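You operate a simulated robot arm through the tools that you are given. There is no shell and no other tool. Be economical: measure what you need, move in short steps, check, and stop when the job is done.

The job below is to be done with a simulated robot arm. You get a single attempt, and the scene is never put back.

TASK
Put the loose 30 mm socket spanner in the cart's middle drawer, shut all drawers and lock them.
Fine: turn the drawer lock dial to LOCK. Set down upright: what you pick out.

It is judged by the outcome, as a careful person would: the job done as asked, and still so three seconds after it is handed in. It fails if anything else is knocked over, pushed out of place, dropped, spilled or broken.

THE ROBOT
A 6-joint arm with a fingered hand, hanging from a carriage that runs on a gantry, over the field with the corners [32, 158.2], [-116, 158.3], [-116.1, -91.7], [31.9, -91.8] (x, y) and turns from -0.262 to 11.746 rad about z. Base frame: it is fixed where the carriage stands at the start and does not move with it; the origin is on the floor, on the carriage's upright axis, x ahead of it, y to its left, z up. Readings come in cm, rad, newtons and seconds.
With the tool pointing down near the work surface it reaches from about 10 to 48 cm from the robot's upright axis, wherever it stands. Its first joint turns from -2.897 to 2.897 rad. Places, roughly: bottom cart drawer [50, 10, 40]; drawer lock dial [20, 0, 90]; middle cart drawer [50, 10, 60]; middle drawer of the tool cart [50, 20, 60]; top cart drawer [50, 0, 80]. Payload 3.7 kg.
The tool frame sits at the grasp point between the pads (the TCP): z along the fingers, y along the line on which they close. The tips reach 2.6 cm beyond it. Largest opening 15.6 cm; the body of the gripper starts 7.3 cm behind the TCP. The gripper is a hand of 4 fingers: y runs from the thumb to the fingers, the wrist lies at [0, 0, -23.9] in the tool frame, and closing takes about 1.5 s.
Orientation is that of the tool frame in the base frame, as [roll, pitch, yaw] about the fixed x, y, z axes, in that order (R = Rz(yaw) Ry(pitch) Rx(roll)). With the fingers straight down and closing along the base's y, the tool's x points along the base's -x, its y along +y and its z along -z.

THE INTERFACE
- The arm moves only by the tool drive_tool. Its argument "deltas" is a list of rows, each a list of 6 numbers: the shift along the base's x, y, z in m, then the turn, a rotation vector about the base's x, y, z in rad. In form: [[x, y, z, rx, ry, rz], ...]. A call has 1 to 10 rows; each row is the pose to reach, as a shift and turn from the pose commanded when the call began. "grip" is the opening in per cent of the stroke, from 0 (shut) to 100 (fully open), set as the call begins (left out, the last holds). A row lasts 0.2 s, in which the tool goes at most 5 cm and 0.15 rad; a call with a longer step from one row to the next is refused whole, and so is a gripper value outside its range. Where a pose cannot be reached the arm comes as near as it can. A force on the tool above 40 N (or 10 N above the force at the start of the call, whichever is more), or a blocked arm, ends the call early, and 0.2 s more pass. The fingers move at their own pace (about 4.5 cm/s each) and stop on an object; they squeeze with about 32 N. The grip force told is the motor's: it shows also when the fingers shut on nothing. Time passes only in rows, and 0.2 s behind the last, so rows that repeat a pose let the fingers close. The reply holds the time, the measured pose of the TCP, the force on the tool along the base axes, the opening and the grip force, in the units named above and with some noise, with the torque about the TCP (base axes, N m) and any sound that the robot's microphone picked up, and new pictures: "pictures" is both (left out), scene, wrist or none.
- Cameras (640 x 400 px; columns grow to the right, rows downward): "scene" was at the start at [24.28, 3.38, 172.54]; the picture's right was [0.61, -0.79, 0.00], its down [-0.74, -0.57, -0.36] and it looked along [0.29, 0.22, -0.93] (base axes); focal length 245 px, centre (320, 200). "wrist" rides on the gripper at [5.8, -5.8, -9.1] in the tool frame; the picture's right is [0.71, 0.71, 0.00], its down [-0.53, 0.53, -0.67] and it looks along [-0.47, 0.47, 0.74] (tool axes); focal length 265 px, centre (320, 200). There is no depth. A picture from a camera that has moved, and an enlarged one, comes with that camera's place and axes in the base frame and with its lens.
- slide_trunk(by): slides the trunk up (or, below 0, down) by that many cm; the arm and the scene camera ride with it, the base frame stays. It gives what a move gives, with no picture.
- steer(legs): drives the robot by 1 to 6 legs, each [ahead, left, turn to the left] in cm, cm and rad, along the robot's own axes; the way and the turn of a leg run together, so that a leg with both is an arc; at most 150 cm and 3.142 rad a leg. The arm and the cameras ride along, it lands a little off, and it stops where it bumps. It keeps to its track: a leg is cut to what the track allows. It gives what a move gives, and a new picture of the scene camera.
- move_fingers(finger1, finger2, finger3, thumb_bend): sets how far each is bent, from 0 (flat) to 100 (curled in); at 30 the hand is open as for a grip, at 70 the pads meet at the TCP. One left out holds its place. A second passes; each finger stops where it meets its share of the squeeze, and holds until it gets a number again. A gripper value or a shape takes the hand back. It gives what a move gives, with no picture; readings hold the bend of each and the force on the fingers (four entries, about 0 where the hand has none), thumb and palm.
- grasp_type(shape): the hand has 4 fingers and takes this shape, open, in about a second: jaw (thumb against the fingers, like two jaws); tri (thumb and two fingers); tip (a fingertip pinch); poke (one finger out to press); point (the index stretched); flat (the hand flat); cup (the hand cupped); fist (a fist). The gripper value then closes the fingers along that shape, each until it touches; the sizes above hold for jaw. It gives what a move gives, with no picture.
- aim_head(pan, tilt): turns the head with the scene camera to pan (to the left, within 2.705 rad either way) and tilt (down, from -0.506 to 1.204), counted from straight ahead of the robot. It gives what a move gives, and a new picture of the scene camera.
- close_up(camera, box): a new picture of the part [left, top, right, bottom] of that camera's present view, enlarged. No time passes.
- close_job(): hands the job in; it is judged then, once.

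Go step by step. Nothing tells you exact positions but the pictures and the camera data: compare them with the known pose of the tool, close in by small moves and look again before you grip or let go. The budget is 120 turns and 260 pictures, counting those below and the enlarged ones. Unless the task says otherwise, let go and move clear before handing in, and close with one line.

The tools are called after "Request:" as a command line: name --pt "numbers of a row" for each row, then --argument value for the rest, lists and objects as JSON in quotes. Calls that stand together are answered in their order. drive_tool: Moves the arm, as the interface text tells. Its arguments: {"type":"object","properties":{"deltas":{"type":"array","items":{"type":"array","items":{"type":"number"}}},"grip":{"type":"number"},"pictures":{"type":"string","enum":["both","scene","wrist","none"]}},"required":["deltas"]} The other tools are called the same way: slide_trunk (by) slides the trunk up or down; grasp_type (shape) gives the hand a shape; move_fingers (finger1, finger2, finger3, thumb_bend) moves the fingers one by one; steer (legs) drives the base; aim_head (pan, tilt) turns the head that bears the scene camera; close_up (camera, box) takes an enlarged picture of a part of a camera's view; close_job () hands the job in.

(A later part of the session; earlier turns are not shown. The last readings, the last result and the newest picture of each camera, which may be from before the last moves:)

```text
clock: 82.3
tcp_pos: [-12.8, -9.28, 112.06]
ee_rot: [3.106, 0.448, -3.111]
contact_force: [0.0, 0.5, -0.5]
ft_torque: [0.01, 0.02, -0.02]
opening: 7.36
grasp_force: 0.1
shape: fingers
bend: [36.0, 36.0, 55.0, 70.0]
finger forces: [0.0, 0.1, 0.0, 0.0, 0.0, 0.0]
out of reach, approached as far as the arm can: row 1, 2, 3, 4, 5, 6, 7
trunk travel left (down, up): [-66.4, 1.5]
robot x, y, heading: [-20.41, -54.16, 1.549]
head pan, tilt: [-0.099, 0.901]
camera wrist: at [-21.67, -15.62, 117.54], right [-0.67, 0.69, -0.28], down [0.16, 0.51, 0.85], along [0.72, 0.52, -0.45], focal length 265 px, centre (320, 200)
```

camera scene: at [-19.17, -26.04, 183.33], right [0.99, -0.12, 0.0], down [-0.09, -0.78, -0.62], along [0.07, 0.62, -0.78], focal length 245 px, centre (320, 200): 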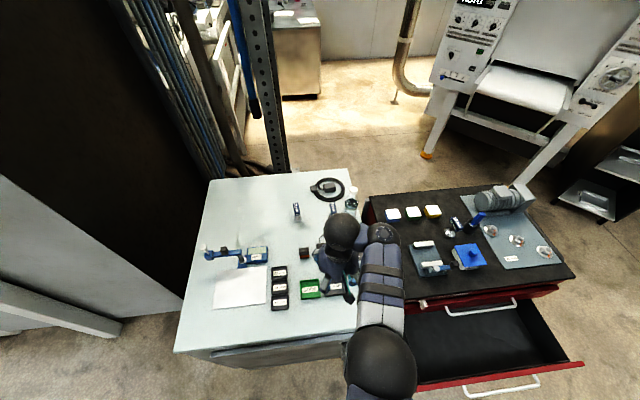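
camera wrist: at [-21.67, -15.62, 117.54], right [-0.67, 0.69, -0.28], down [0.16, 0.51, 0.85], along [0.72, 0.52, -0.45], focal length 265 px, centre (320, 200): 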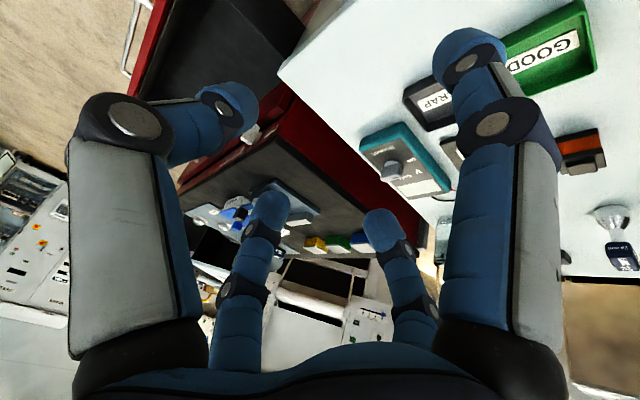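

The sideways lean is beyond this arm posture. Better: stand at the -x side facing +x, so the lean is radial. I'll level the hand, then turn to heading 0 and drive around.

Request:
drive_tool --pt "0 0.01 0.02 0 0.1 0" --pt "0 0.02 0.04 0 0.2 0" --pt "0 0.03 0.06 0 0.3 0" --pt "0 0.03 0.06 0 0.4 0" --pictures "none"

Request:
steer --legs '[[0, 0, -1.549], [-26, 0, 0]]'

```text
clock: 83.3
tcp_pos: [-12.66, -6.37, 117.95]
ee_rot: [3.095, 0.048, -3.114]
contact_force: [0.5, 0.0, 0.7]
ft_torque: [0.03, 0.02, 0.02]
opening: 7.38
grasp_force: 0.0
shape: fingers
bend: [36.0, 36.0, 55.0, 70.0]
finger forces: [0.0, 0.0, 0.0, 0.1, 0.0, 0.1]
trunk travel left (down, up): [-66.4, 1.5]
robot x, y, heading: [-20.69, -53.5, 1.545]
head pan, tilt: [-0.099, 0.901]
```

```text
clock: 89.0
tcp_pos: [0.51, -59.97, 118.01]
ee_rot: [3.095, 0.047, 1.633]
contact_force: [0.6, -0.4, 0.3]
ft_torque: [0.0, -0.02, -0.02]
opening: 7.39
grasp_force: 0.0
shape: fingers
bend: [36.0, 36.0, 55.0, 70.0]
finger forces: [0.1, 0.0, 0.1, 0.0, 0.0, 0.0]
trunk travel left (down, up): [-66.4, 1.5]
robot x, y, heading: [-46.7, -53.7, 0.015]
head pan, tilt: [-0.099, 0.901]
camera scene: at [-19.3, -54.23, 183.33], right [-0.09, -1.0, 0.0], down [-0.78, 0.07, -0.62], along [0.62, -0.05, -0.78], focal length 245 px, centre (320, 200)
```

scene: 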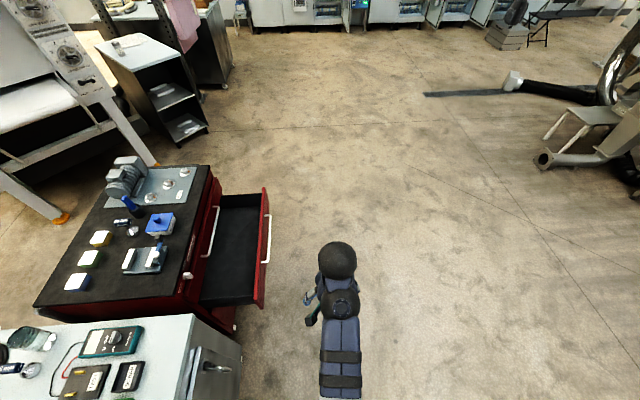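

Turn the hand back to its neutral yaw, then drive to the bench side.

Request:
drive_tool --pt "0 0 0 0 0 0.15" --pt "0 0 0 0 0 0.3" --pt "0 0 0 0 0 0.45" --pt "0 0 0 0 0 0.6" --pt "0 0 0 0 0 0.75" --pt "0 0 0 0 0 0.9" --pt "0 0 0 0 0 1.05" --pt "0 0 0 0 0 1.2" --pt "0 0 0 0 0 1.35" --pt "0 0 0 0 0 1.5" --pictures "none"

Request:
steer --legs '[[0, 78, 0]]'

Request:
aim_head --pan 0.15 --tilt 1.1

Request:
close_up --camera "wrist" --box '[0, 0, 640, 400]'

```text
clock: 91.2
tcp_pos: [0.57, -59.97, 118.14]
ee_rot: [3.095, 0.047, 3.136]
contact_force: [-0.7, -0.9, -0.3]
ft_torque: [0.01, 0.0, 0.02]
opening: 7.36
grasp_force: 0.1
shape: fingers
bend: [36.0, 36.0, 55.0, 70.0]
finger forces: [0.0, 0.0, 0.1, 0.0, 0.0, 0.0]
trunk travel left (down, up): [-66.4, 1.5]
robot x, y, heading: [-46.44, -53.77, 0.01]
head pan, tilt: [-0.099, 0.901]
```

```text
clock: 95.4
tcp_pos: [-0.39, 18.69, 117.97]
ee_rot: [3.095, 0.049, 3.129]
contact_force: [0.1, 0.0, 0.0]
ft_torque: [0.0, -0.02, 0.02]
opening: 7.39
grasp_force: 0.0
shape: fingers
bend: [36.0, 36.0, 55.0, 70.0]
finger forces: [0.0, 0.0, 0.1, 0.0, 0.1, 0.1]
trunk travel left (down, up): [-66.4, 1.5]
robot x, y, heading: [-47.57, 25.08, 0.009]
head pan, tilt: [-0.099, 0.901]
camera scene: at [-20.26, 24.52, 183.33], right [-0.09, -1.0, 0.0], down [-0.78, 0.07, -0.62], along [0.62, -0.06, -0.78], focal length 245 px, centre (320, 200)
```

scene: 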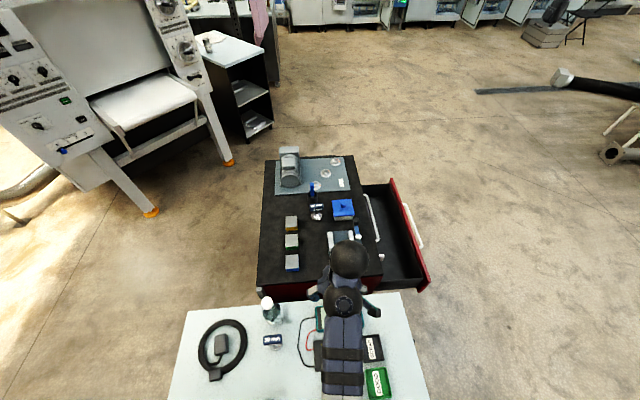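

```text
clock: 96.2
tcp_pos: [-0.38, 18.79, 118.06]
ee_rot: [3.094, 0.047, 3.129]
contact_force: [0.5, -0.4, 0.0]
ft_torque: [-0.04, -0.02, -0.02]
opening: 7.37
grasp_force: 0.2
shape: fingers
bend: [36.0, 36.0, 55.0, 70.0]
finger forces: [0.0, 0.0, 0.0, 0.1, 0.0, 0.0]
trunk travel left (down, up): [-66.4, 1.5]
robot x, y, heading: [-47.79, 25.29, 0.013]
head pan, tilt: [0.15, 1.1]
camera scene: at [-21.55, 26.19, 181.94], right [0.16, -0.99, 0.0], down [-0.88, -0.14, -0.45], along [0.45, 0.07, -0.89], focal length 245 px, centre (320, 200)
```

scene: 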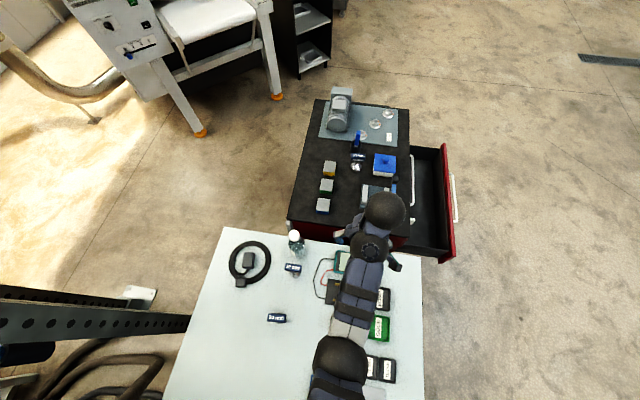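

```text
1.00 times, centred on (320, 200) of wrist
camera zoom: at [-6.85, 12.67, 126.65], right [-0.7, 0.72, 0.0], down [0.5, 0.49, 0.72], along [0.51, 0.5, -0.7], focal length 265 px, centre (320, 200)
```

zoom: 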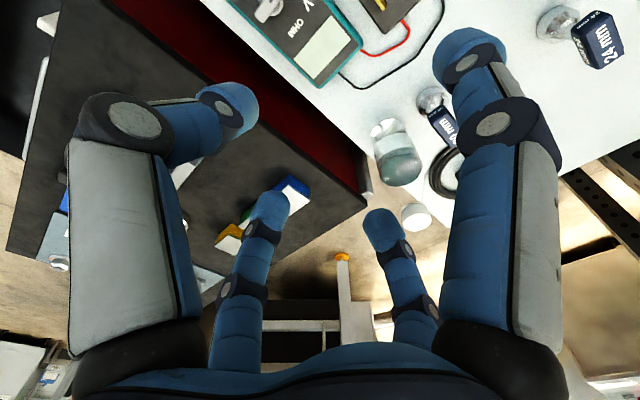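

Now tilt the hand outward ~40° and pull back to x≈-17, still well above the bench.

Request:
drive_tool --pt "-0.02 0 -0.005 0 -0.09 0" --pt "-0.04 0 -0.01 0 -0.18 0" --pt "-0.06 0 -0.015 0 -0.27 0" --pt "-0.08 0.01 -0.02 0 -0.36 0" --pt "-0.1 0.02 -0.03 0 -0.45 0" --pt "-0.12 0.03 -0.04 0 -0.54 0" --pt "-0.13 0.04 -0.05 0 -0.6 0" --pt "-0.13 0.05 -0.05 0 -0.66 0"

```text
clock: 98.0
tcp_pos: [-13.46, 19.28, 117.66]
ee_rot: [3.085, 0.701, 3.132]
contact_force: [-0.3, -0.3, -0.1]
ft_torque: [0.02, -0.03, 0.02]
opening: 7.37
grasp_force: 0.1
shape: fingers
bend: [36.0, 36.0, 55.0, 70.0]
finger forces: [0.0, 0.0, 0.1, 0.0, 0.0, 0.0]
out of reach, approached as far as the arm can: row 6, 7, 8
trunk travel left (down, up): [-66.4, 1.5]
robot x, y, heading: [-47.15, 25.02, 0.011]
head pan, tilt: [0.15, 1.1]
camera scene: at [-21.55, 26.2, 181.94], right [0.16, -0.99, 0.0], down [-0.88, -0.14, -0.45], along [0.45, 0.07, -0.89], focal length 245 px, centre (320, 200)
camera wrist: at [-23.81, 13.14, 120.77], right [-0.56, 0.71, -0.43], down [-0.04, 0.49, 0.87], along [0.83, 0.51, -0.24], focal length 265 px, centre (320, 200)
```

scene: 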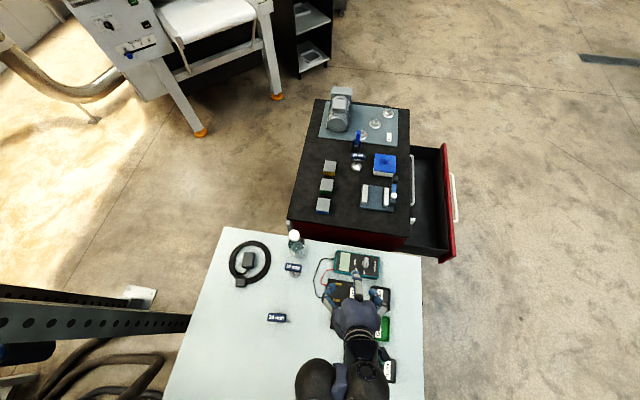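
wrist: 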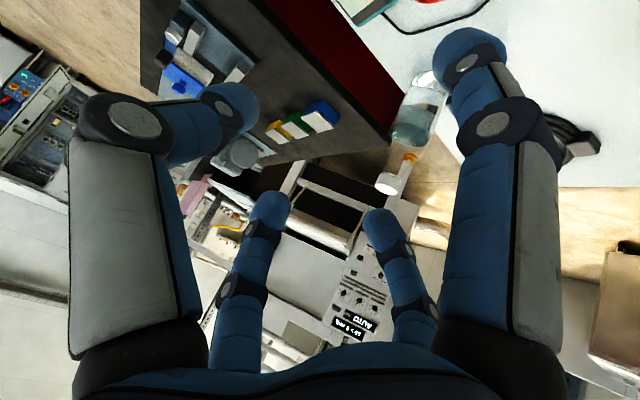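

Request:
close_up --camera "scene" --box '[250, 220, 350, 300]'

```text
5.00 times, centred on (300, 260) of scene
camera zoom: at [-21.55, 26.2, 181.94], right [0.16, -0.99, 0.0], down [-0.88, -0.14, -0.45], along [0.45, 0.07, -0.89], focal length 1224 px, centre (420, -100)
```

zoom: 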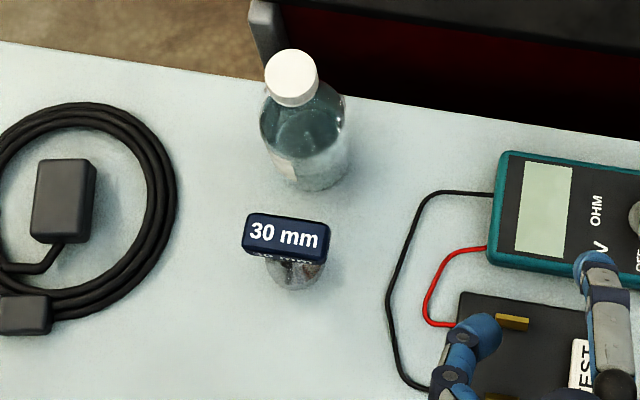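

The handle is ~5.8 cm long along y at about (-5, 38.4); the bottle begins ~4 cm beyond its axis. I'll come in from -x/above along the tilted tool axis and keep the TCP ~2 cm short of the handle axis. First shift in y.

Request:
steer --legs '[[0, 19, 0]]'

Request:
drive_tool --pt "0 0 -0.03 0 0 0" --pt "0 0 -0.06 0 0 0" --pt "0 0 -0.09 0 0 0" --pt "0 0 -0.12 0 0 0" --pt "0 0 -0.14 0 0 0"

Request:
close_up --camera "scene" --box '[240, 180, 400, 300]'

```text
clock: 99.5
tcp_pos: [-13.7, 38.26, 117.72]
ee_rot: [3.087, 0.7, 3.131]
contact_force: [-0.5, -0.2, 0.7]
ft_torque: [-0.01, 0.02, -0.02]
opening: 7.37
grasp_force: 0.1
shape: fingers
bend: [36.0, 36.0, 55.0, 70.0]
finger forces: [0.0, 0.1, 0.1, 0.1, 0.0, 0.0]
trunk travel left (down, up): [-66.4, 1.5]
robot x, y, heading: [-47.75, 44.47, 0.003]
head pan, tilt: [0.15, 1.1]
camera scene: at [-21.71, 45.12, 181.94], right [0.16, -0.99, 0.0], down [-0.88, -0.14, -0.45], along [0.45, 0.07, -0.89], focal length 245 px, centre (320, 200)
```

scene: 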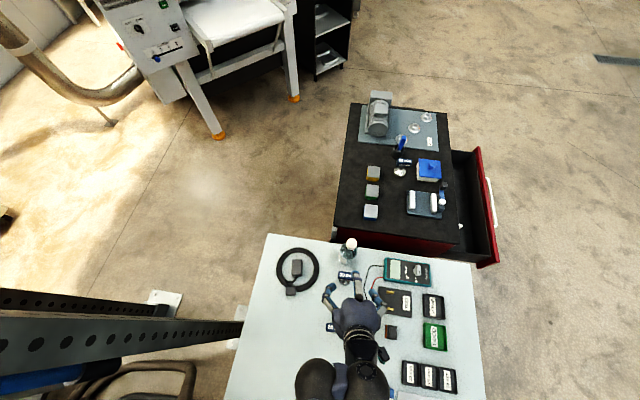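

```text
clock: 100.7
tcp_pos: [-13.53, 38.2, 117.69]
ee_rot: [3.082, 0.7, 3.13]
contact_force: [0.2, -0.1, 0.6]
ft_torque: [0.0, 0.0, -0.03]
opening: 7.37
grasp_force: 0.1
shape: fingers
bend: [36.0, 36.0, 55.0, 70.0]
finger forces: [0.1, 0.1, 0.1, 0.0, 0.1, 0.1]
out of reach, approached as far as the arm can: row 1, 2, 3, 4, 5
trunk travel left (down, up): [-66.4, 1.5]
robot x, y, heading: [-47.64, 44.26, 0.004]
head pan, tilt: [0.15, 1.1]
camera scene: at [-21.71, 45.12, 181.94], right [0.16, -0.99, 0.0], down [-0.88, -0.14, -0.45], along [0.45, 0.07, -0.89], focal length 245 px, centre (320, 200)
camera wrist: at [-23.99, 32.08, 120.76], right [-0.56, 0.71, -0.42], down [-0.04, 0.49, 0.87], along [0.83, 0.5, -0.24], focal length 265 px, centre (320, 200)
```

scene: 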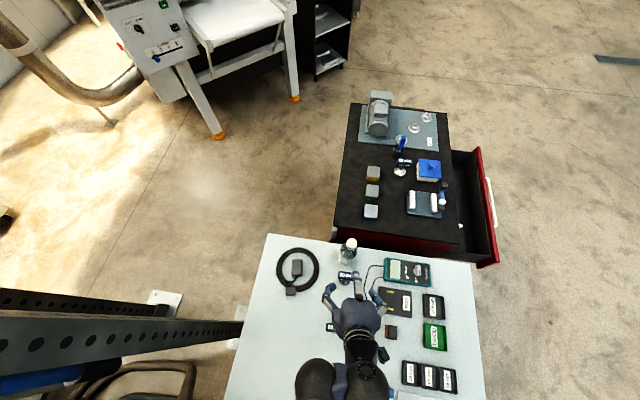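
wrist: 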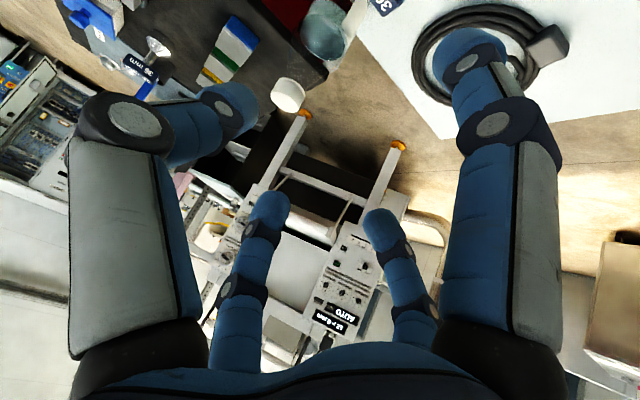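

```text
3.33 times, centred on (320, 240) of scene
camera zoom: at [-21.71, 45.12, 181.94], right [0.16, -0.99, 0.0], down [-0.88, -0.14, -0.45], along [0.45, 0.07, -0.89], focal length 816 px, centre (320, 67)
```

zoom: 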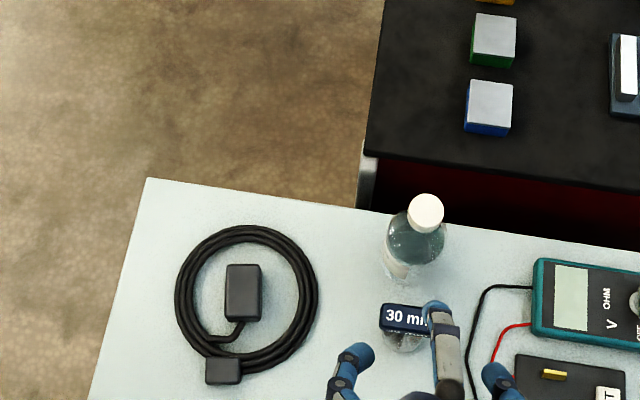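

The arm is folded too tightly here. I'll move the carriage back 12 cm and extend the arm, which allows descending.

Request:
steer --legs '[[-13, 0, 0]]'

Request:
drive_tool --pt "0.02 0 0 0 0 0" --pt "0.05 0 -0.01 0 0 0" --pt "0.08 0 -0.03 0 0 0" --pt "0.1 0 -0.05 0 0 0" --pt "0.12 0 -0.08 0 0 0" --pt "0.13 0 -0.11 0 0 0" --pt "0.13 0 -0.14 0 0 0"

Request:
close_up --camera "scene" --box '[240, 130, 400, 250]'

```text
clock: 102.0
tcp_pos: [-26.49, 38.04, 117.7]
ee_rot: [3.085, 0.7, 3.127]
contact_force: [0.1, -0.5, -0.1]
ft_torque: [-0.03, -0.05, 0.01]
opening: 7.38
grasp_force: 0.2
shape: fingers
bend: [36.0, 36.0, 55.0, 70.0]
finger forces: [0.0, 0.0, 0.0, 0.0, 0.1, 0.1]
trunk travel left (down, up): [-66.4, 1.5]
robot x, y, heading: [-60.6, 43.82, 0.008]
head pan, tilt: [0.15, 1.1]
camera scene: at [-34.66, 45.01, 181.94], right [0.16, -0.99, 0.0], down [-0.88, -0.14, -0.45], along [0.45, 0.07, -0.89], focal length 245 px, centre (320, 200)
```

scene: 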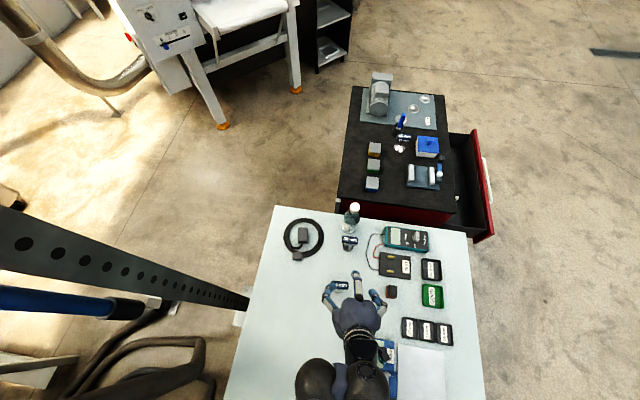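

```text
clock: 103.6
tcp_pos: [-18.77, 38.21, 118.85]
ee_rot: [3.088, 0.699, 3.129]
contact_force: [0.7, -0.8, -0.2]
ft_torque: [0.0, 0.01, 0.0]
opening: 7.36
grasp_force: 0.0
shape: fingers
bend: [36.0, 36.0, 55.0, 70.0]
finger forces: [0.1, 0.1, 0.0, 0.0, 0.0, 0.0]
out of reach, approached as far as the arm can: row 2, 3, 4, 5, 6, 7
trunk travel left (down, up): [-66.4, 1.5]
robot x, y, heading: [-60.68, 44.37, 0.006]
head pan, tilt: [0.15, 1.1]
camera scene: at [-34.66, 45.01, 181.94], right [0.16, -0.99, 0.0], down [-0.88, -0.14, -0.45], along [0.45, 0.07, -0.89], focal length 245 px, centre (320, 200)
camera wrist: at [-29.16, 32.08, 121.88], right [-0.56, 0.71, -0.42], down [-0.04, 0.49, 0.87], along [0.83, 0.5, -0.25], focal length 265 px, centre (320, 200)
```

scene: 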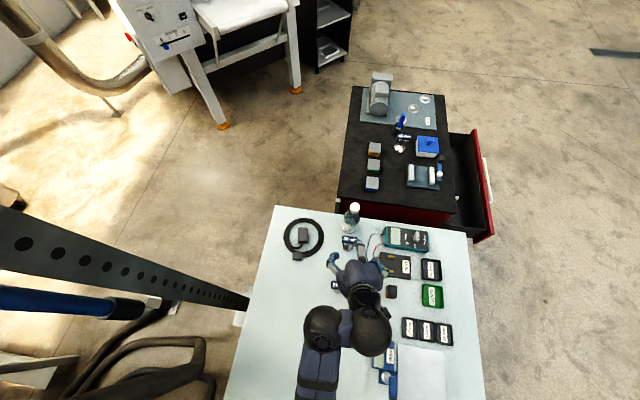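
wrist: 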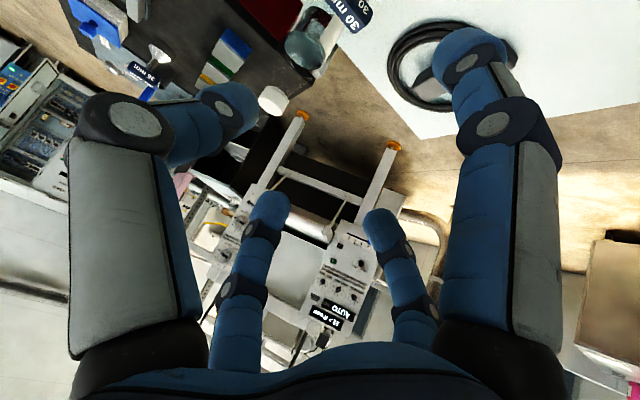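

```text
3.33 times, centred on (320, 190) of scene
camera zoom: at [-34.66, 45.01, 181.94], right [0.16, -0.99, 0.0], down [-0.88, -0.14, -0.45], along [0.45, 0.07, -0.89], focal length 816 px, centre (320, 233)
```

zoom: 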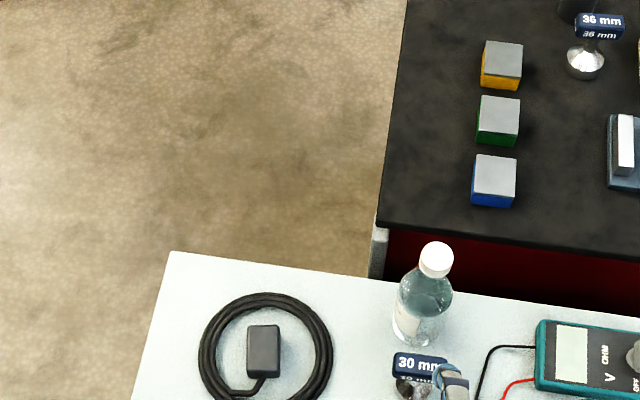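

Vertical range should come from the trunk. Lower it 14 cm and look.

Request:
slide_trunk --by -14

Request:
close_up --camera "scene" --box '[260, 140, 460, 400]'

Request:
close_up --camera "wrist" --box '[0, 0, 640, 400]'

```text
clock: 105.3
tcp_pos: [-18.8, 38.14, 104.84]
ee_rot: [3.087, 0.698, 3.129]
contact_force: [0.5, 0.6, 0.1]
ft_torque: [0.01, 0.01, -0.01]
opening: 7.38
grasp_force: 0.0
shape: fingers
bend: [36.0, 36.0, 55.0, 70.0]
finger forces: [0.0, 0.1, 0.0, 0.1, 0.0, 0.0]
trunk travel left (down, up): [-52.4, 15.5]
robot x, y, heading: [-60.77, 44.05, 0.009]
head pan, tilt: [0.15, 1.1]
```

```text
1.54 times, centred on (360, 270) of scene
camera zoom: at [-34.66, 45.01, 167.95], right [0.16, -0.99, 0.0], down [-0.88, -0.14, -0.45], along [0.45, 0.07, -0.89], focal length 377 px, centre (258, 92)
```

zoom: 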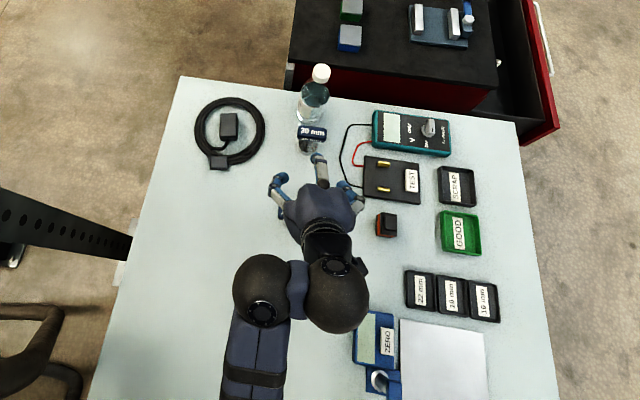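

```text
1.00 times, centred on (320, 200) of wrist
camera zoom: at [-29.16, 32.08, 107.88], right [-0.56, 0.71, -0.42], down [-0.04, 0.49, 0.87], along [0.83, 0.5, -0.25], focal length 265 px, centre (320, 200)
```

zoom: 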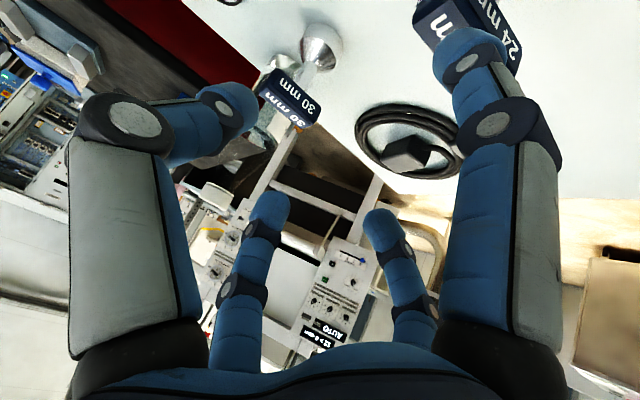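

The wrist view agrees with the handle at (-5.2, 38, ~93). I'll curl finger3 in out of the way, so only the thumb and finger2 pinch the handle's ends, and see how it looks.

Request:
move_fingers --finger3 100

Request:
close_up --camera "wrist" --box '[0, 0, 640, 400]'

```text
clock: 106.3
tcp_pos: [-18.8, 38.34, 104.81]
ee_rot: [3.085, 0.699, 3.131]
contact_force: [-0.1, 0.8, -0.6]
ft_torque: [0.04, 0.0, 0.01]
opening: 7.4
grasp_force: 0.0
shape: fingers
bend: [36.0, 36.0, 100.0, 70.0]
finger forces: [0.0, 0.1, 0.0, 0.0, 0.0, 0.0]
trunk travel left (down, up): [-52.4, 15.5]
robot x, y, heading: [-60.94, 44.23, 0.007]
head pan, tilt: [0.15, 1.1]
```

```text
1.00 times, centred on (320, 200) of wrist
camera zoom: at [-29.17, 32.08, 107.88], right [-0.56, 0.71, -0.42], down [-0.04, 0.49, 0.87], along [0.83, 0.5, -0.25], focal length 265 px, centre (320, 200)
```

zoom: 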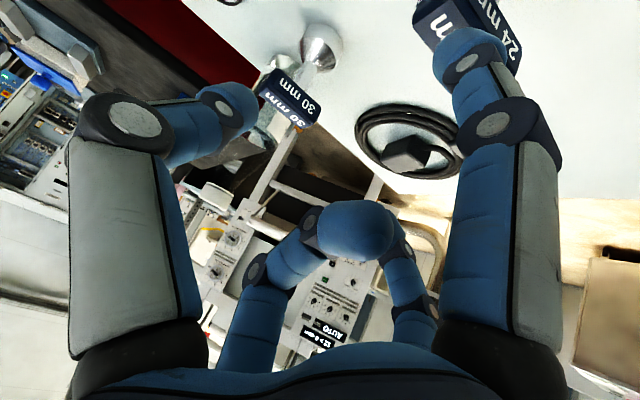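

Bottle's near edge is at x≈0.3 (5.4 cm from the axis), so a full cage grip fits. I'll return to the jaw opening and advance in steps.

Request:
drive_tool --pt "0 0 0 0 0 0" --pt "0 0 0 0 0 0" --pt "0 0 0 0 0 0" --pt "0 0 0 0 0 0" --grip 54 --pictures "none"

Request:
steer --legs '[[6, 0, 0]]'

Request:
slide_trunk --by -5

Request:
close_up --camera "wrist" --box '[0, 0, 640, 400]'

Request:
close_up --camera "scene" --box '[260, 160, 440, 310]'

```text
clock: 107.3
tcp_pos: [-18.75, 38.29, 104.85]
ee_rot: [3.088, 0.699, 3.129]
contact_force: [0.0, -0.4, -0.3]
ft_torque: [0.02, 0.0, 0.04]
opening: 8.35
grasp_force: 0.1
shape: jaw
bend: [35.0, 35.0, 35.0, 70.0]
finger forces: [0.0, 0.0, 0.1, 0.0, 0.0, 0.0]
trunk travel left (down, up): [-52.4, 15.5]
robot x, y, heading: [-60.36, 43.75, 0.003]
head pan, tilt: [0.15, 1.1]
```

```text
clock: 108.3
tcp_pos: [-12.98, 38.17, 104.82]
ee_rot: [3.085, 0.699, 3.126]
contact_force: [-0.8, 0.4, 0.1]
ft_torque: [0.03, 0.02, -0.02]
opening: 8.36
grasp_force: 0.1
shape: jaw
bend: [35.0, 35.0, 35.0, 70.0]
finger forces: [0.0, 0.0, 0.0, 0.0, 0.0, 0.0]
trunk travel left (down, up): [-52.4, 15.5]
robot x, y, heading: [-54.71, 43.73, 0.008]
head pan, tilt: [0.15, 1.1]
camera scene: at [-28.7, 45.03, 167.94], right [0.15, -0.99, 0.0], down [-0.88, -0.14, -0.45], along [0.45, 0.07, -0.89], focal length 245 px, centre (320, 200)
```

scene: 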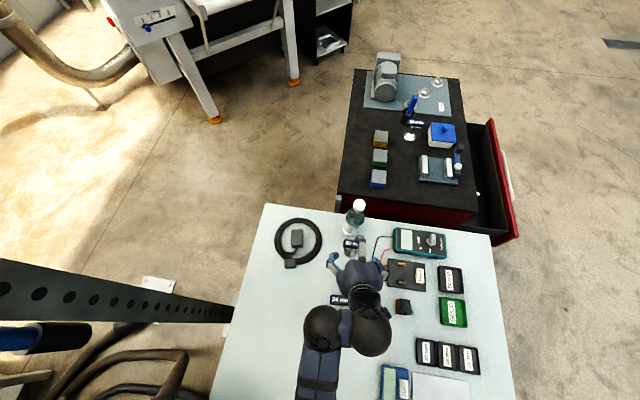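

```text
clock: 109.2
tcp_pos: [-12.88, 38.18, 99.77]
ee_rot: [3.087, 0.698, 3.127]
contact_force: [0.1, 0.4, 0.0]
ft_torque: [-0.02, 0.04, 0.0]
opening: 8.38
grasp_force: 0.1
shape: jaw
bend: [35.0, 35.0, 35.0, 70.0]
finger forces: [0.1, 0.0, 0.1, 0.1, 0.0, 0.0]
trunk travel left (down, up): [-47.4, 20.5]
robot x, y, heading: [-55.22, 43.82, 0.002]
head pan, tilt: [0.15, 1.1]
```

```text
1.00 times, centred on (320, 200) of wrist
camera zoom: at [-23.2, 32.1, 102.87], right [-0.56, 0.71, -0.42], down [-0.04, 0.49, 0.87], along [0.83, 0.5, -0.25], focal length 265 px, centre (320, 200)
```

zoom: 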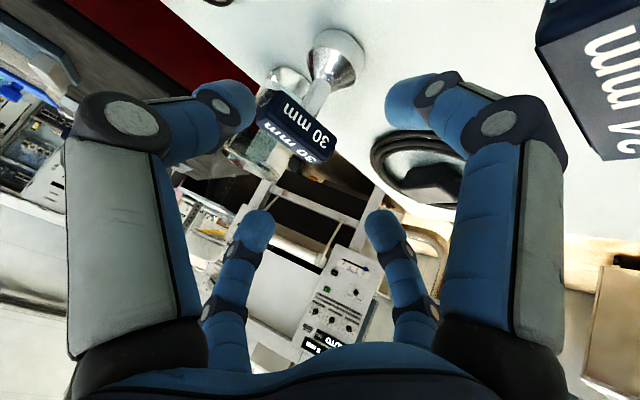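

```text
2.67 times, centred on (350, 235) of scene
camera zoom: at [-28.69, 45.03, 162.94], right [0.15, -0.99, 0.0], down [-0.88, -0.14, -0.45], along [0.45, 0.07, -0.89], focal length 653 px, centre (240, 107)
```

zoom: 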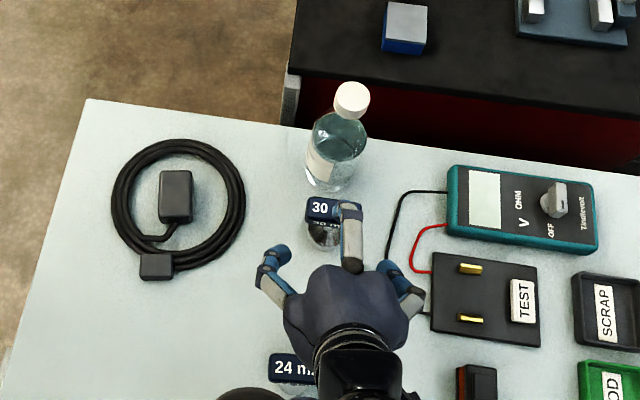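

Alignment is good: handle center ≈ (-5.2, 38.1, 93). I'll advance stepwise along the tool axis.

Request:
steer --legs '[[3, 0, 0]]'

Request:
slide_trunk --by -3.4

Request:
close_up --camera "wrist" --box '[0, 0, 640, 400]'

Request:
close_up --camera "scene" --box '[260, 160, 440, 310]'

```text
clock: 110.0
tcp_pos: [-9.92, 38.29, 99.86]
ee_rot: [3.086, 0.699, 3.129]
contact_force: [0.0, 0.2, 0.8]
ft_torque: [-0.02, -0.03, 0.0]
opening: 8.36
grasp_force: 0.0
shape: jaw
bend: [35.0, 35.0, 35.0, 70.0]
finger forces: [0.0, 0.1, 0.1, 0.1, 0.0, 0.0]
trunk travel left (down, up): [-47.4, 20.5]
robot x, y, heading: [-51.76, 44.09, 0.004]
head pan, tilt: [0.15, 1.1]
camera scene: at [-25.68, 45.06, 162.94], right [0.16, -0.99, 0.0], down [-0.88, -0.14, -0.45], along [0.45, 0.07, -0.89], focal length 245 px, centre (320, 200)
```

scene: 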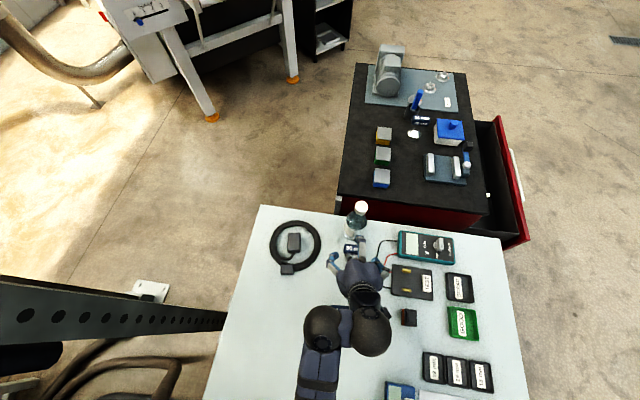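

```text
clock: 110.8
tcp_pos: [-9.79, 38.15, 96.43]
ee_rot: [3.085, 0.699, 3.129]
contact_force: [0.0, 0.8, -0.7]
ft_torque: [0.0, 0.02, -0.02]
opening: 8.39
grasp_force: 0.1
shape: jaw
bend: [35.0, 35.0, 35.0, 70.0]
finger forces: [0.0, 0.0, 0.1, 0.0, 0.0, 0.0]
trunk travel left (down, up): [-44.0, 23.9]
robot x, y, heading: [-51.83, 44.07, 0.005]
head pan, tilt: [0.15, 1.1]
```

```text
1.00 times, centred on (320, 200) of wrist
camera zoom: at [-20.19, 32.13, 99.47], right [-0.56, 0.71, -0.42], down [-0.04, 0.49, 0.87], along [0.83, 0.5, -0.25], focal length 265 px, centre (320, 200)
```

zoom: 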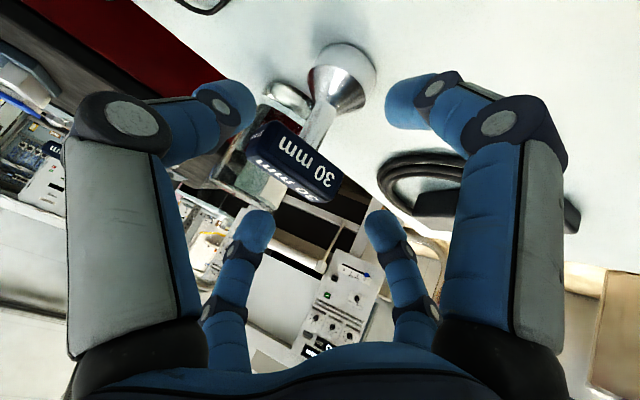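

```text
2.67 times, centred on (350, 235) of scene
camera zoom: at [-25.68, 45.06, 159.54], right [0.16, -0.99, 0.0], down [-0.88, -0.14, -0.45], along [0.45, 0.07, -0.89], focal length 653 px, centre (240, 107)
```

zoom: 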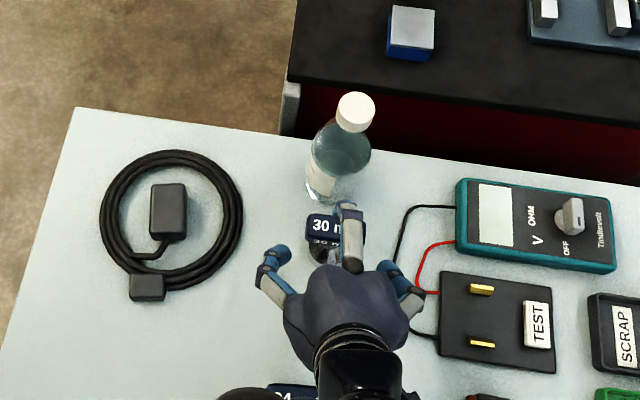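

Request:
slide_trunk --by -1.4

Request:
steer --legs '[[3.2, 0, 0]]'

Request:
close_up --camera "wrist" --box '[0, 0, 640, 400]'

Request:
close_up --camera "scene" --box '[290, 180, 410, 290]'

```text
clock: 111.4
tcp_pos: [-9.85, 38.29, 95.16]
ee_rot: [3.086, 0.698, 3.129]
contact_force: [-0.5, 0.4, 0.0]
ft_torque: [-0.03, -0.01, 0.01]
opening: 8.36
grasp_force: 0.0
shape: jaw
bend: [35.0, 35.0, 35.0, 70.0]
finger forces: [0.1, 0.1, 0.0, 0.1, 0.0, 0.0]
trunk travel left (down, up): [-42.6, 25.3]
robot x, y, heading: [-52.04, 44.17, 0.005]
head pan, tilt: [0.15, 1.1]
```

```text
clock: 112.3
tcp_pos: [-6.59, 38.26, 94.96]
ee_rot: [3.085, 0.699, 3.128]
contact_force: [0.4, 0.5, 0.0]
ft_torque: [0.0, 0.01, 0.01]
opening: 8.4
grasp_force: 0.0
shape: jaw
bend: [35.0, 35.0, 35.0, 70.0]
finger forces: [0.1, 0.0, 0.1, 0.0, 0.0, 0.0]
trunk travel left (down, up): [-42.6, 25.3]
robot x, y, heading: [-48.51, 43.64, 0.003]
head pan, tilt: [0.15, 1.1]
camera scene: at [-22.44, 45.07, 158.14], right [0.15, -0.99, 0.0], down [-0.88, -0.14, -0.45], along [0.45, 0.07, -0.89], focal length 245 px, centre (320, 200)
```

scene: 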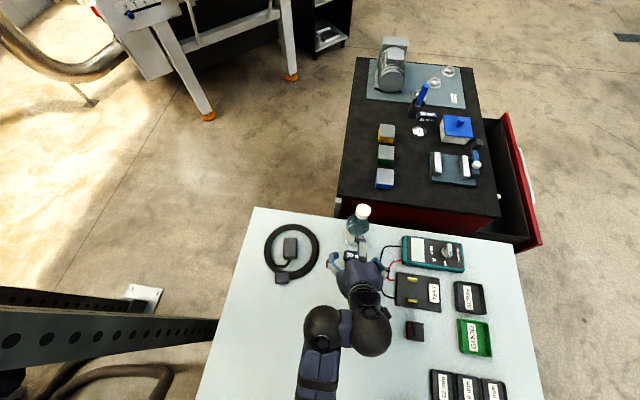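

```text
1.00 times, centred on (320, 200) of wrist
camera zoom: at [-16.96, 32.13, 98.07], right [-0.56, 0.71, -0.42], down [-0.04, 0.49, 0.87], along [0.83, 0.5, -0.25], focal length 265 px, centre (320, 200)
```

zoom: 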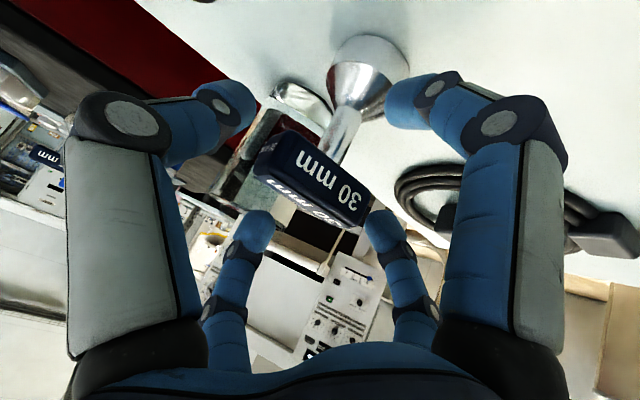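

```text
3.64 times, centred on (350, 235) of scene
camera zoom: at [-22.44, 45.07, 158.14], right [0.15, -0.99, 0.0], down [-0.88, -0.14, -0.45], along [0.45, 0.07, -0.89], focal length 890 px, centre (211, 73)
```

zoom: 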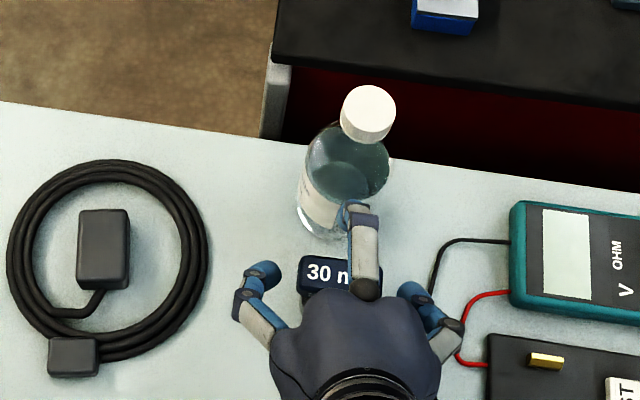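

The handle lies between all four digits, no contact. Close the grip.

Request:
drive_tool --pt "0 0 0 0 0 0" --pt "0 0 0 0 0 0" --pt "0 0 0 0 0 0" --pt "0 0 0 0 0 0" --pt "0 0 0 0 0 0" --pt "0 0 0 0 0 0" --pt "0 0 0 0 0 0" --pt "0 0 0 0 0 0" --grip 0

Request:
close_up --camera "scene" --box '[290, 180, 410, 290]'

```text
clock: 114.1
tcp_pos: [-6.63, 38.29, 95.02]
ee_rot: [3.084, 0.697, 3.129]
contact_force: [0.2, -0.4, 1.0]
ft_torque: [0.02, 0.06, -0.02]
opening: 4.59
grasp_force: 31.6
shape: jaw
bend: [75.0, 80.0, 78.0, 70.0]
finger forces: [28.8, 29.4, 24.0, 0.1, 29.5, 0.0]
trunk travel left (down, up): [-42.6, 25.3]
robot x, y, heading: [-48.58, 44.28, 0.002]
head pan, tilt: [0.15, 1.1]
camera scene: at [-22.45, 45.07, 158.14], right [0.15, -0.99, 0.0], down [-0.88, -0.14, -0.45], along [0.45, 0.07, -0.89], focal length 245 px, centre (320, 200)
camera wrist: at [-16.97, 32.14, 98.06], right [-0.56, 0.71, -0.42], down [-0.04, 0.49, 0.87], along [0.83, 0.5, -0.25], focal length 265 px, centre (320, 200)
```

scene: 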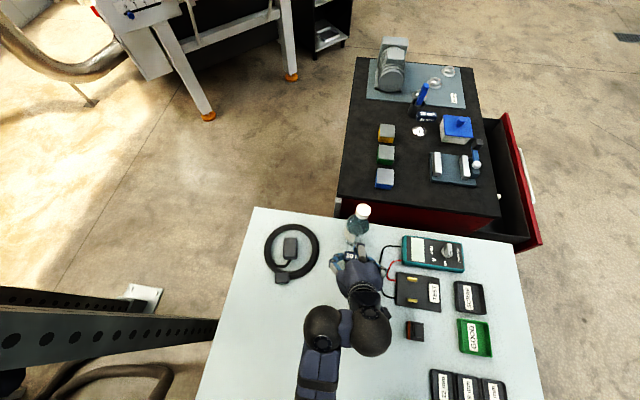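
wrist: 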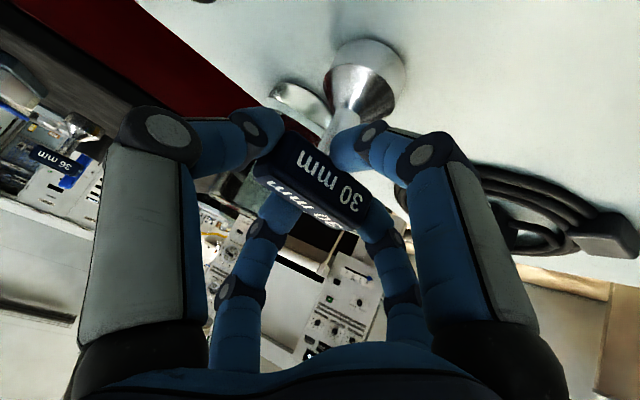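

```text
3.64 times, centred on (350, 235) of scene
camera zoom: at [-22.45, 45.07, 158.14], right [0.15, -0.99, 0.0], down [-0.88, -0.14, -0.45], along [0.45, 0.07, -0.89], focal length 890 px, centre (211, 73)
```

zoom: 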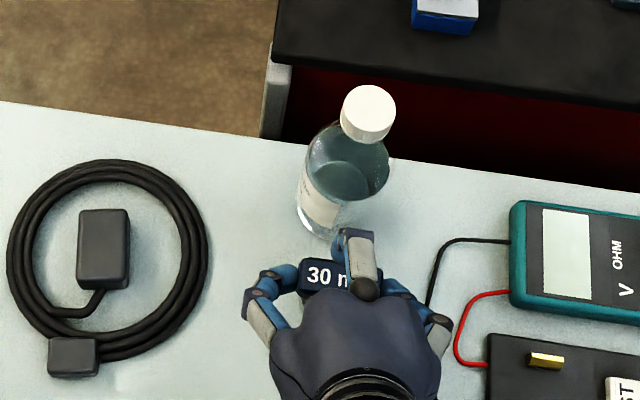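

All four digits hold it firmly and it hasn't shifted. Lift with the trunk.

Request:
slide_trunk --by 4

Request:
slide_trunk --by 20

Request:
close_up --camera "wrist" --box '[0, 0, 640, 400]'

Request:
close_up --camera "scene" --box '[220, 150, 460, 300]'

```text
clock: 114.9
tcp_pos: [-6.67, 38.33, 99.1]
ee_rot: [3.086, 0.701, 3.128]
contact_force: [-0.1, 0.6, -2.2]
ft_torque: [-0.01, 0.06, 0.0]
opening: 4.59
grasp_force: 32.2
shape: jaw
bend: [75.0, 80.0, 78.0, 70.0]
finger forces: [28.9, 29.3, 24.1, 0.0, 29.6, 0.0]
trunk travel left (down, up): [-46.6, 21.3]
robot x, y, heading: [-48.76, 43.72, 0.003]
head pan, tilt: [0.15, 1.1]
```

```text
clock: 117.1
tcp_pos: [-6.77, 38.27, 119.09]
ee_rot: [3.086, 0.699, 3.129]
contact_force: [0.0, -0.5, -2.8]
ft_torque: [-0.02, 0.03, 0.02]
opening: 4.6
grasp_force: 31.8
shape: jaw
bend: [75.0, 80.0, 78.0, 70.0]
finger forces: [28.8, 29.4, 24.1, 0.1, 29.6, 0.0]
trunk travel left (down, up): [-66.6, 1.3]
robot x, y, heading: [-48.42, 44.19, 0.004]
head pan, tilt: [0.15, 1.1]
```

```text
1.00 times, centred on (320, 200) of wrist
camera zoom: at [-16.97, 32.14, 122.06], right [-0.56, 0.71, -0.42], down [-0.04, 0.49, 0.87], along [0.83, 0.5, -0.25], focal length 265 px, centre (320, 200)
```

zoom: 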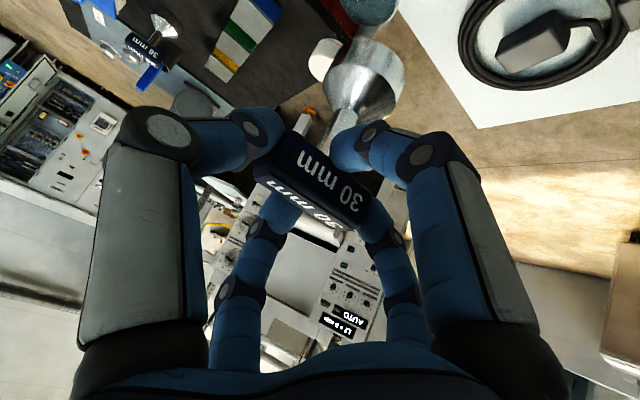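

```text
2.67 times, centred on (340, 225) of scene
camera zoom: at [-22.44, 45.07, 182.13], right [0.15, -0.99, 0.0], down [-0.88, -0.14, -0.45], along [0.45, 0.07, -0.89], focal length 653 px, centre (267, 133)
```

zoom: 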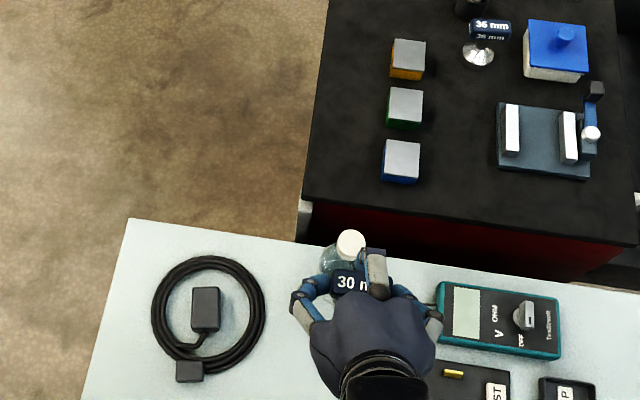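

Lifted cleanly. Now I'll drive it round to the open drawer: back in -y, turn 0.8 rad left, then move over the drawer.

Request:
steer --legs '[[0, -98, 0], [0, 0, 0.8]]'

```text
clock: 124.3
tcp_pos: [-14.83, -28.89, 119.02]
ee_rot: [3.086, 0.699, -2.355]
contact_force: [0.3, -0.1, -2.0]
ft_torque: [-0.03, 0.0, -0.03]
opening: 4.59
grasp_force: 31.9
shape: jaw
bend: [75.0, 80.0, 78.0, 70.0]
finger forces: [28.6, 29.2, 23.8, 0.1, 29.6, 0.0]
trunk travel left (down, up): [-66.6, 1.3]
robot x, y, heading: [-48.03, -54.62, 0.806]
head pan, tilt: [0.15, 1.1]
camera scene: at [-30.7, -35.38, 182.14], right [0.82, -0.58, 0.0], down [-0.52, -0.73, -0.45], along [0.26, 0.37, -0.89], focal length 245 px, centre (320, 200)
```

scene: 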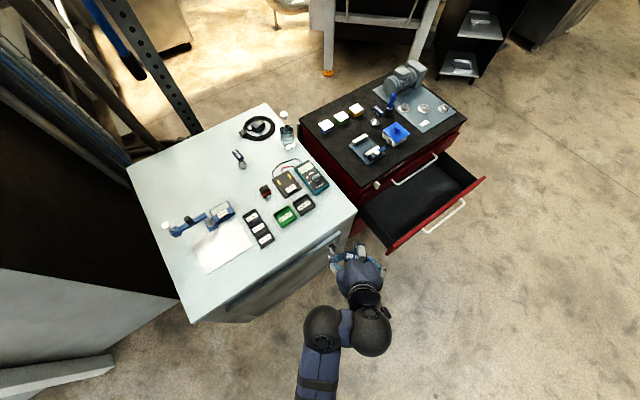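

Request:
steer --legs '[[0, -39.5, 0], [52.3, 0, 0]]'

Request:
aim_head --pan 0.1 --tilt 1.0

Request:
close_up --camera "wrist" --box '[0, 0, 640, 400]'

```text
clock: 129.4
tcp_pos: [50.12, -19.09, 119.02]
ee_rot: [3.086, 0.698, -2.364]
contact_force: [0.2, 1.1, -2.5]
ft_torque: [-0.03, 0.06, -0.01]
opening: 4.62
grasp_force: 31.9
shape: jaw
bend: [75.0, 80.0, 78.0, 70.0]
finger forces: [28.6, 29.3, 23.9, 0.0, 29.6, 0.1]
trunk travel left (down, up): [-66.6, 1.3]
robot x, y, heading: [16.7, -44.73, 0.799]
head pan, tilt: [0.15, 1.1]
camera scene: at [34.13, -25.4, 182.14], right [0.81, -0.58, 0.0], down [-0.52, -0.72, -0.45], along [0.26, 0.37, -0.89], focal length 245 px, centre (320, 200)
```

scene: 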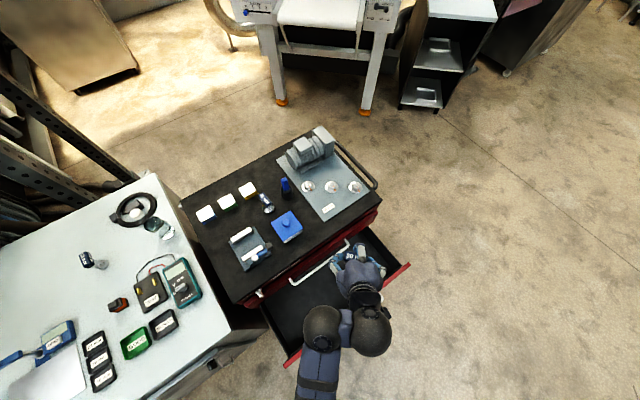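

```text
clock: 130.1
tcp_pos: [50.19, -19.13, 119.0]
ee_rot: [3.083, 0.697, -2.362]
contact_force: [0.9, 0.3, -2.0]
ft_torque: [-0.04, 0.03, 0.0]
opening: 4.6
grasp_force: 32.2
shape: jaw
bend: [75.0, 80.0, 78.0, 70.0]
finger forces: [28.6, 29.3, 24.0, 0.0, 29.6, 0.0]
trunk travel left (down, up): [-66.6, 1.3]
robot x, y, heading: [16.47, -44.68, 0.799]
head pan, tilt: [0.099, 1.0]
camera scene: at [34.79, -25.09, 182.8], right [0.78, -0.62, 0.0], down [-0.52, -0.66, -0.54], along [0.34, 0.42, -0.84], focal length 245 px, centre (320, 200)
```

scene: 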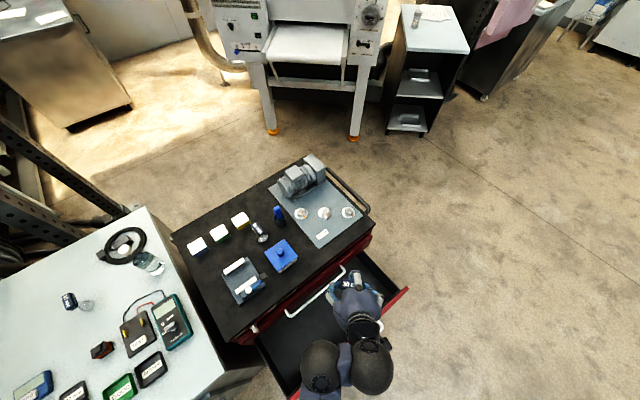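

```text
1.00 times, centred on (320, 200) of wrist
camera zoom: at [47.22, -30.56, 122.05], right [-0.9, 0.1, -0.42], down [-0.37, 0.32, 0.87], along [0.22, 0.94, -0.25], focal length 265 px, centre (320, 200)
```

zoom: 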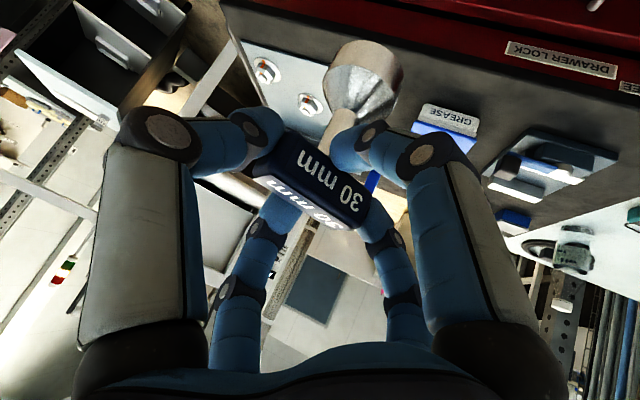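

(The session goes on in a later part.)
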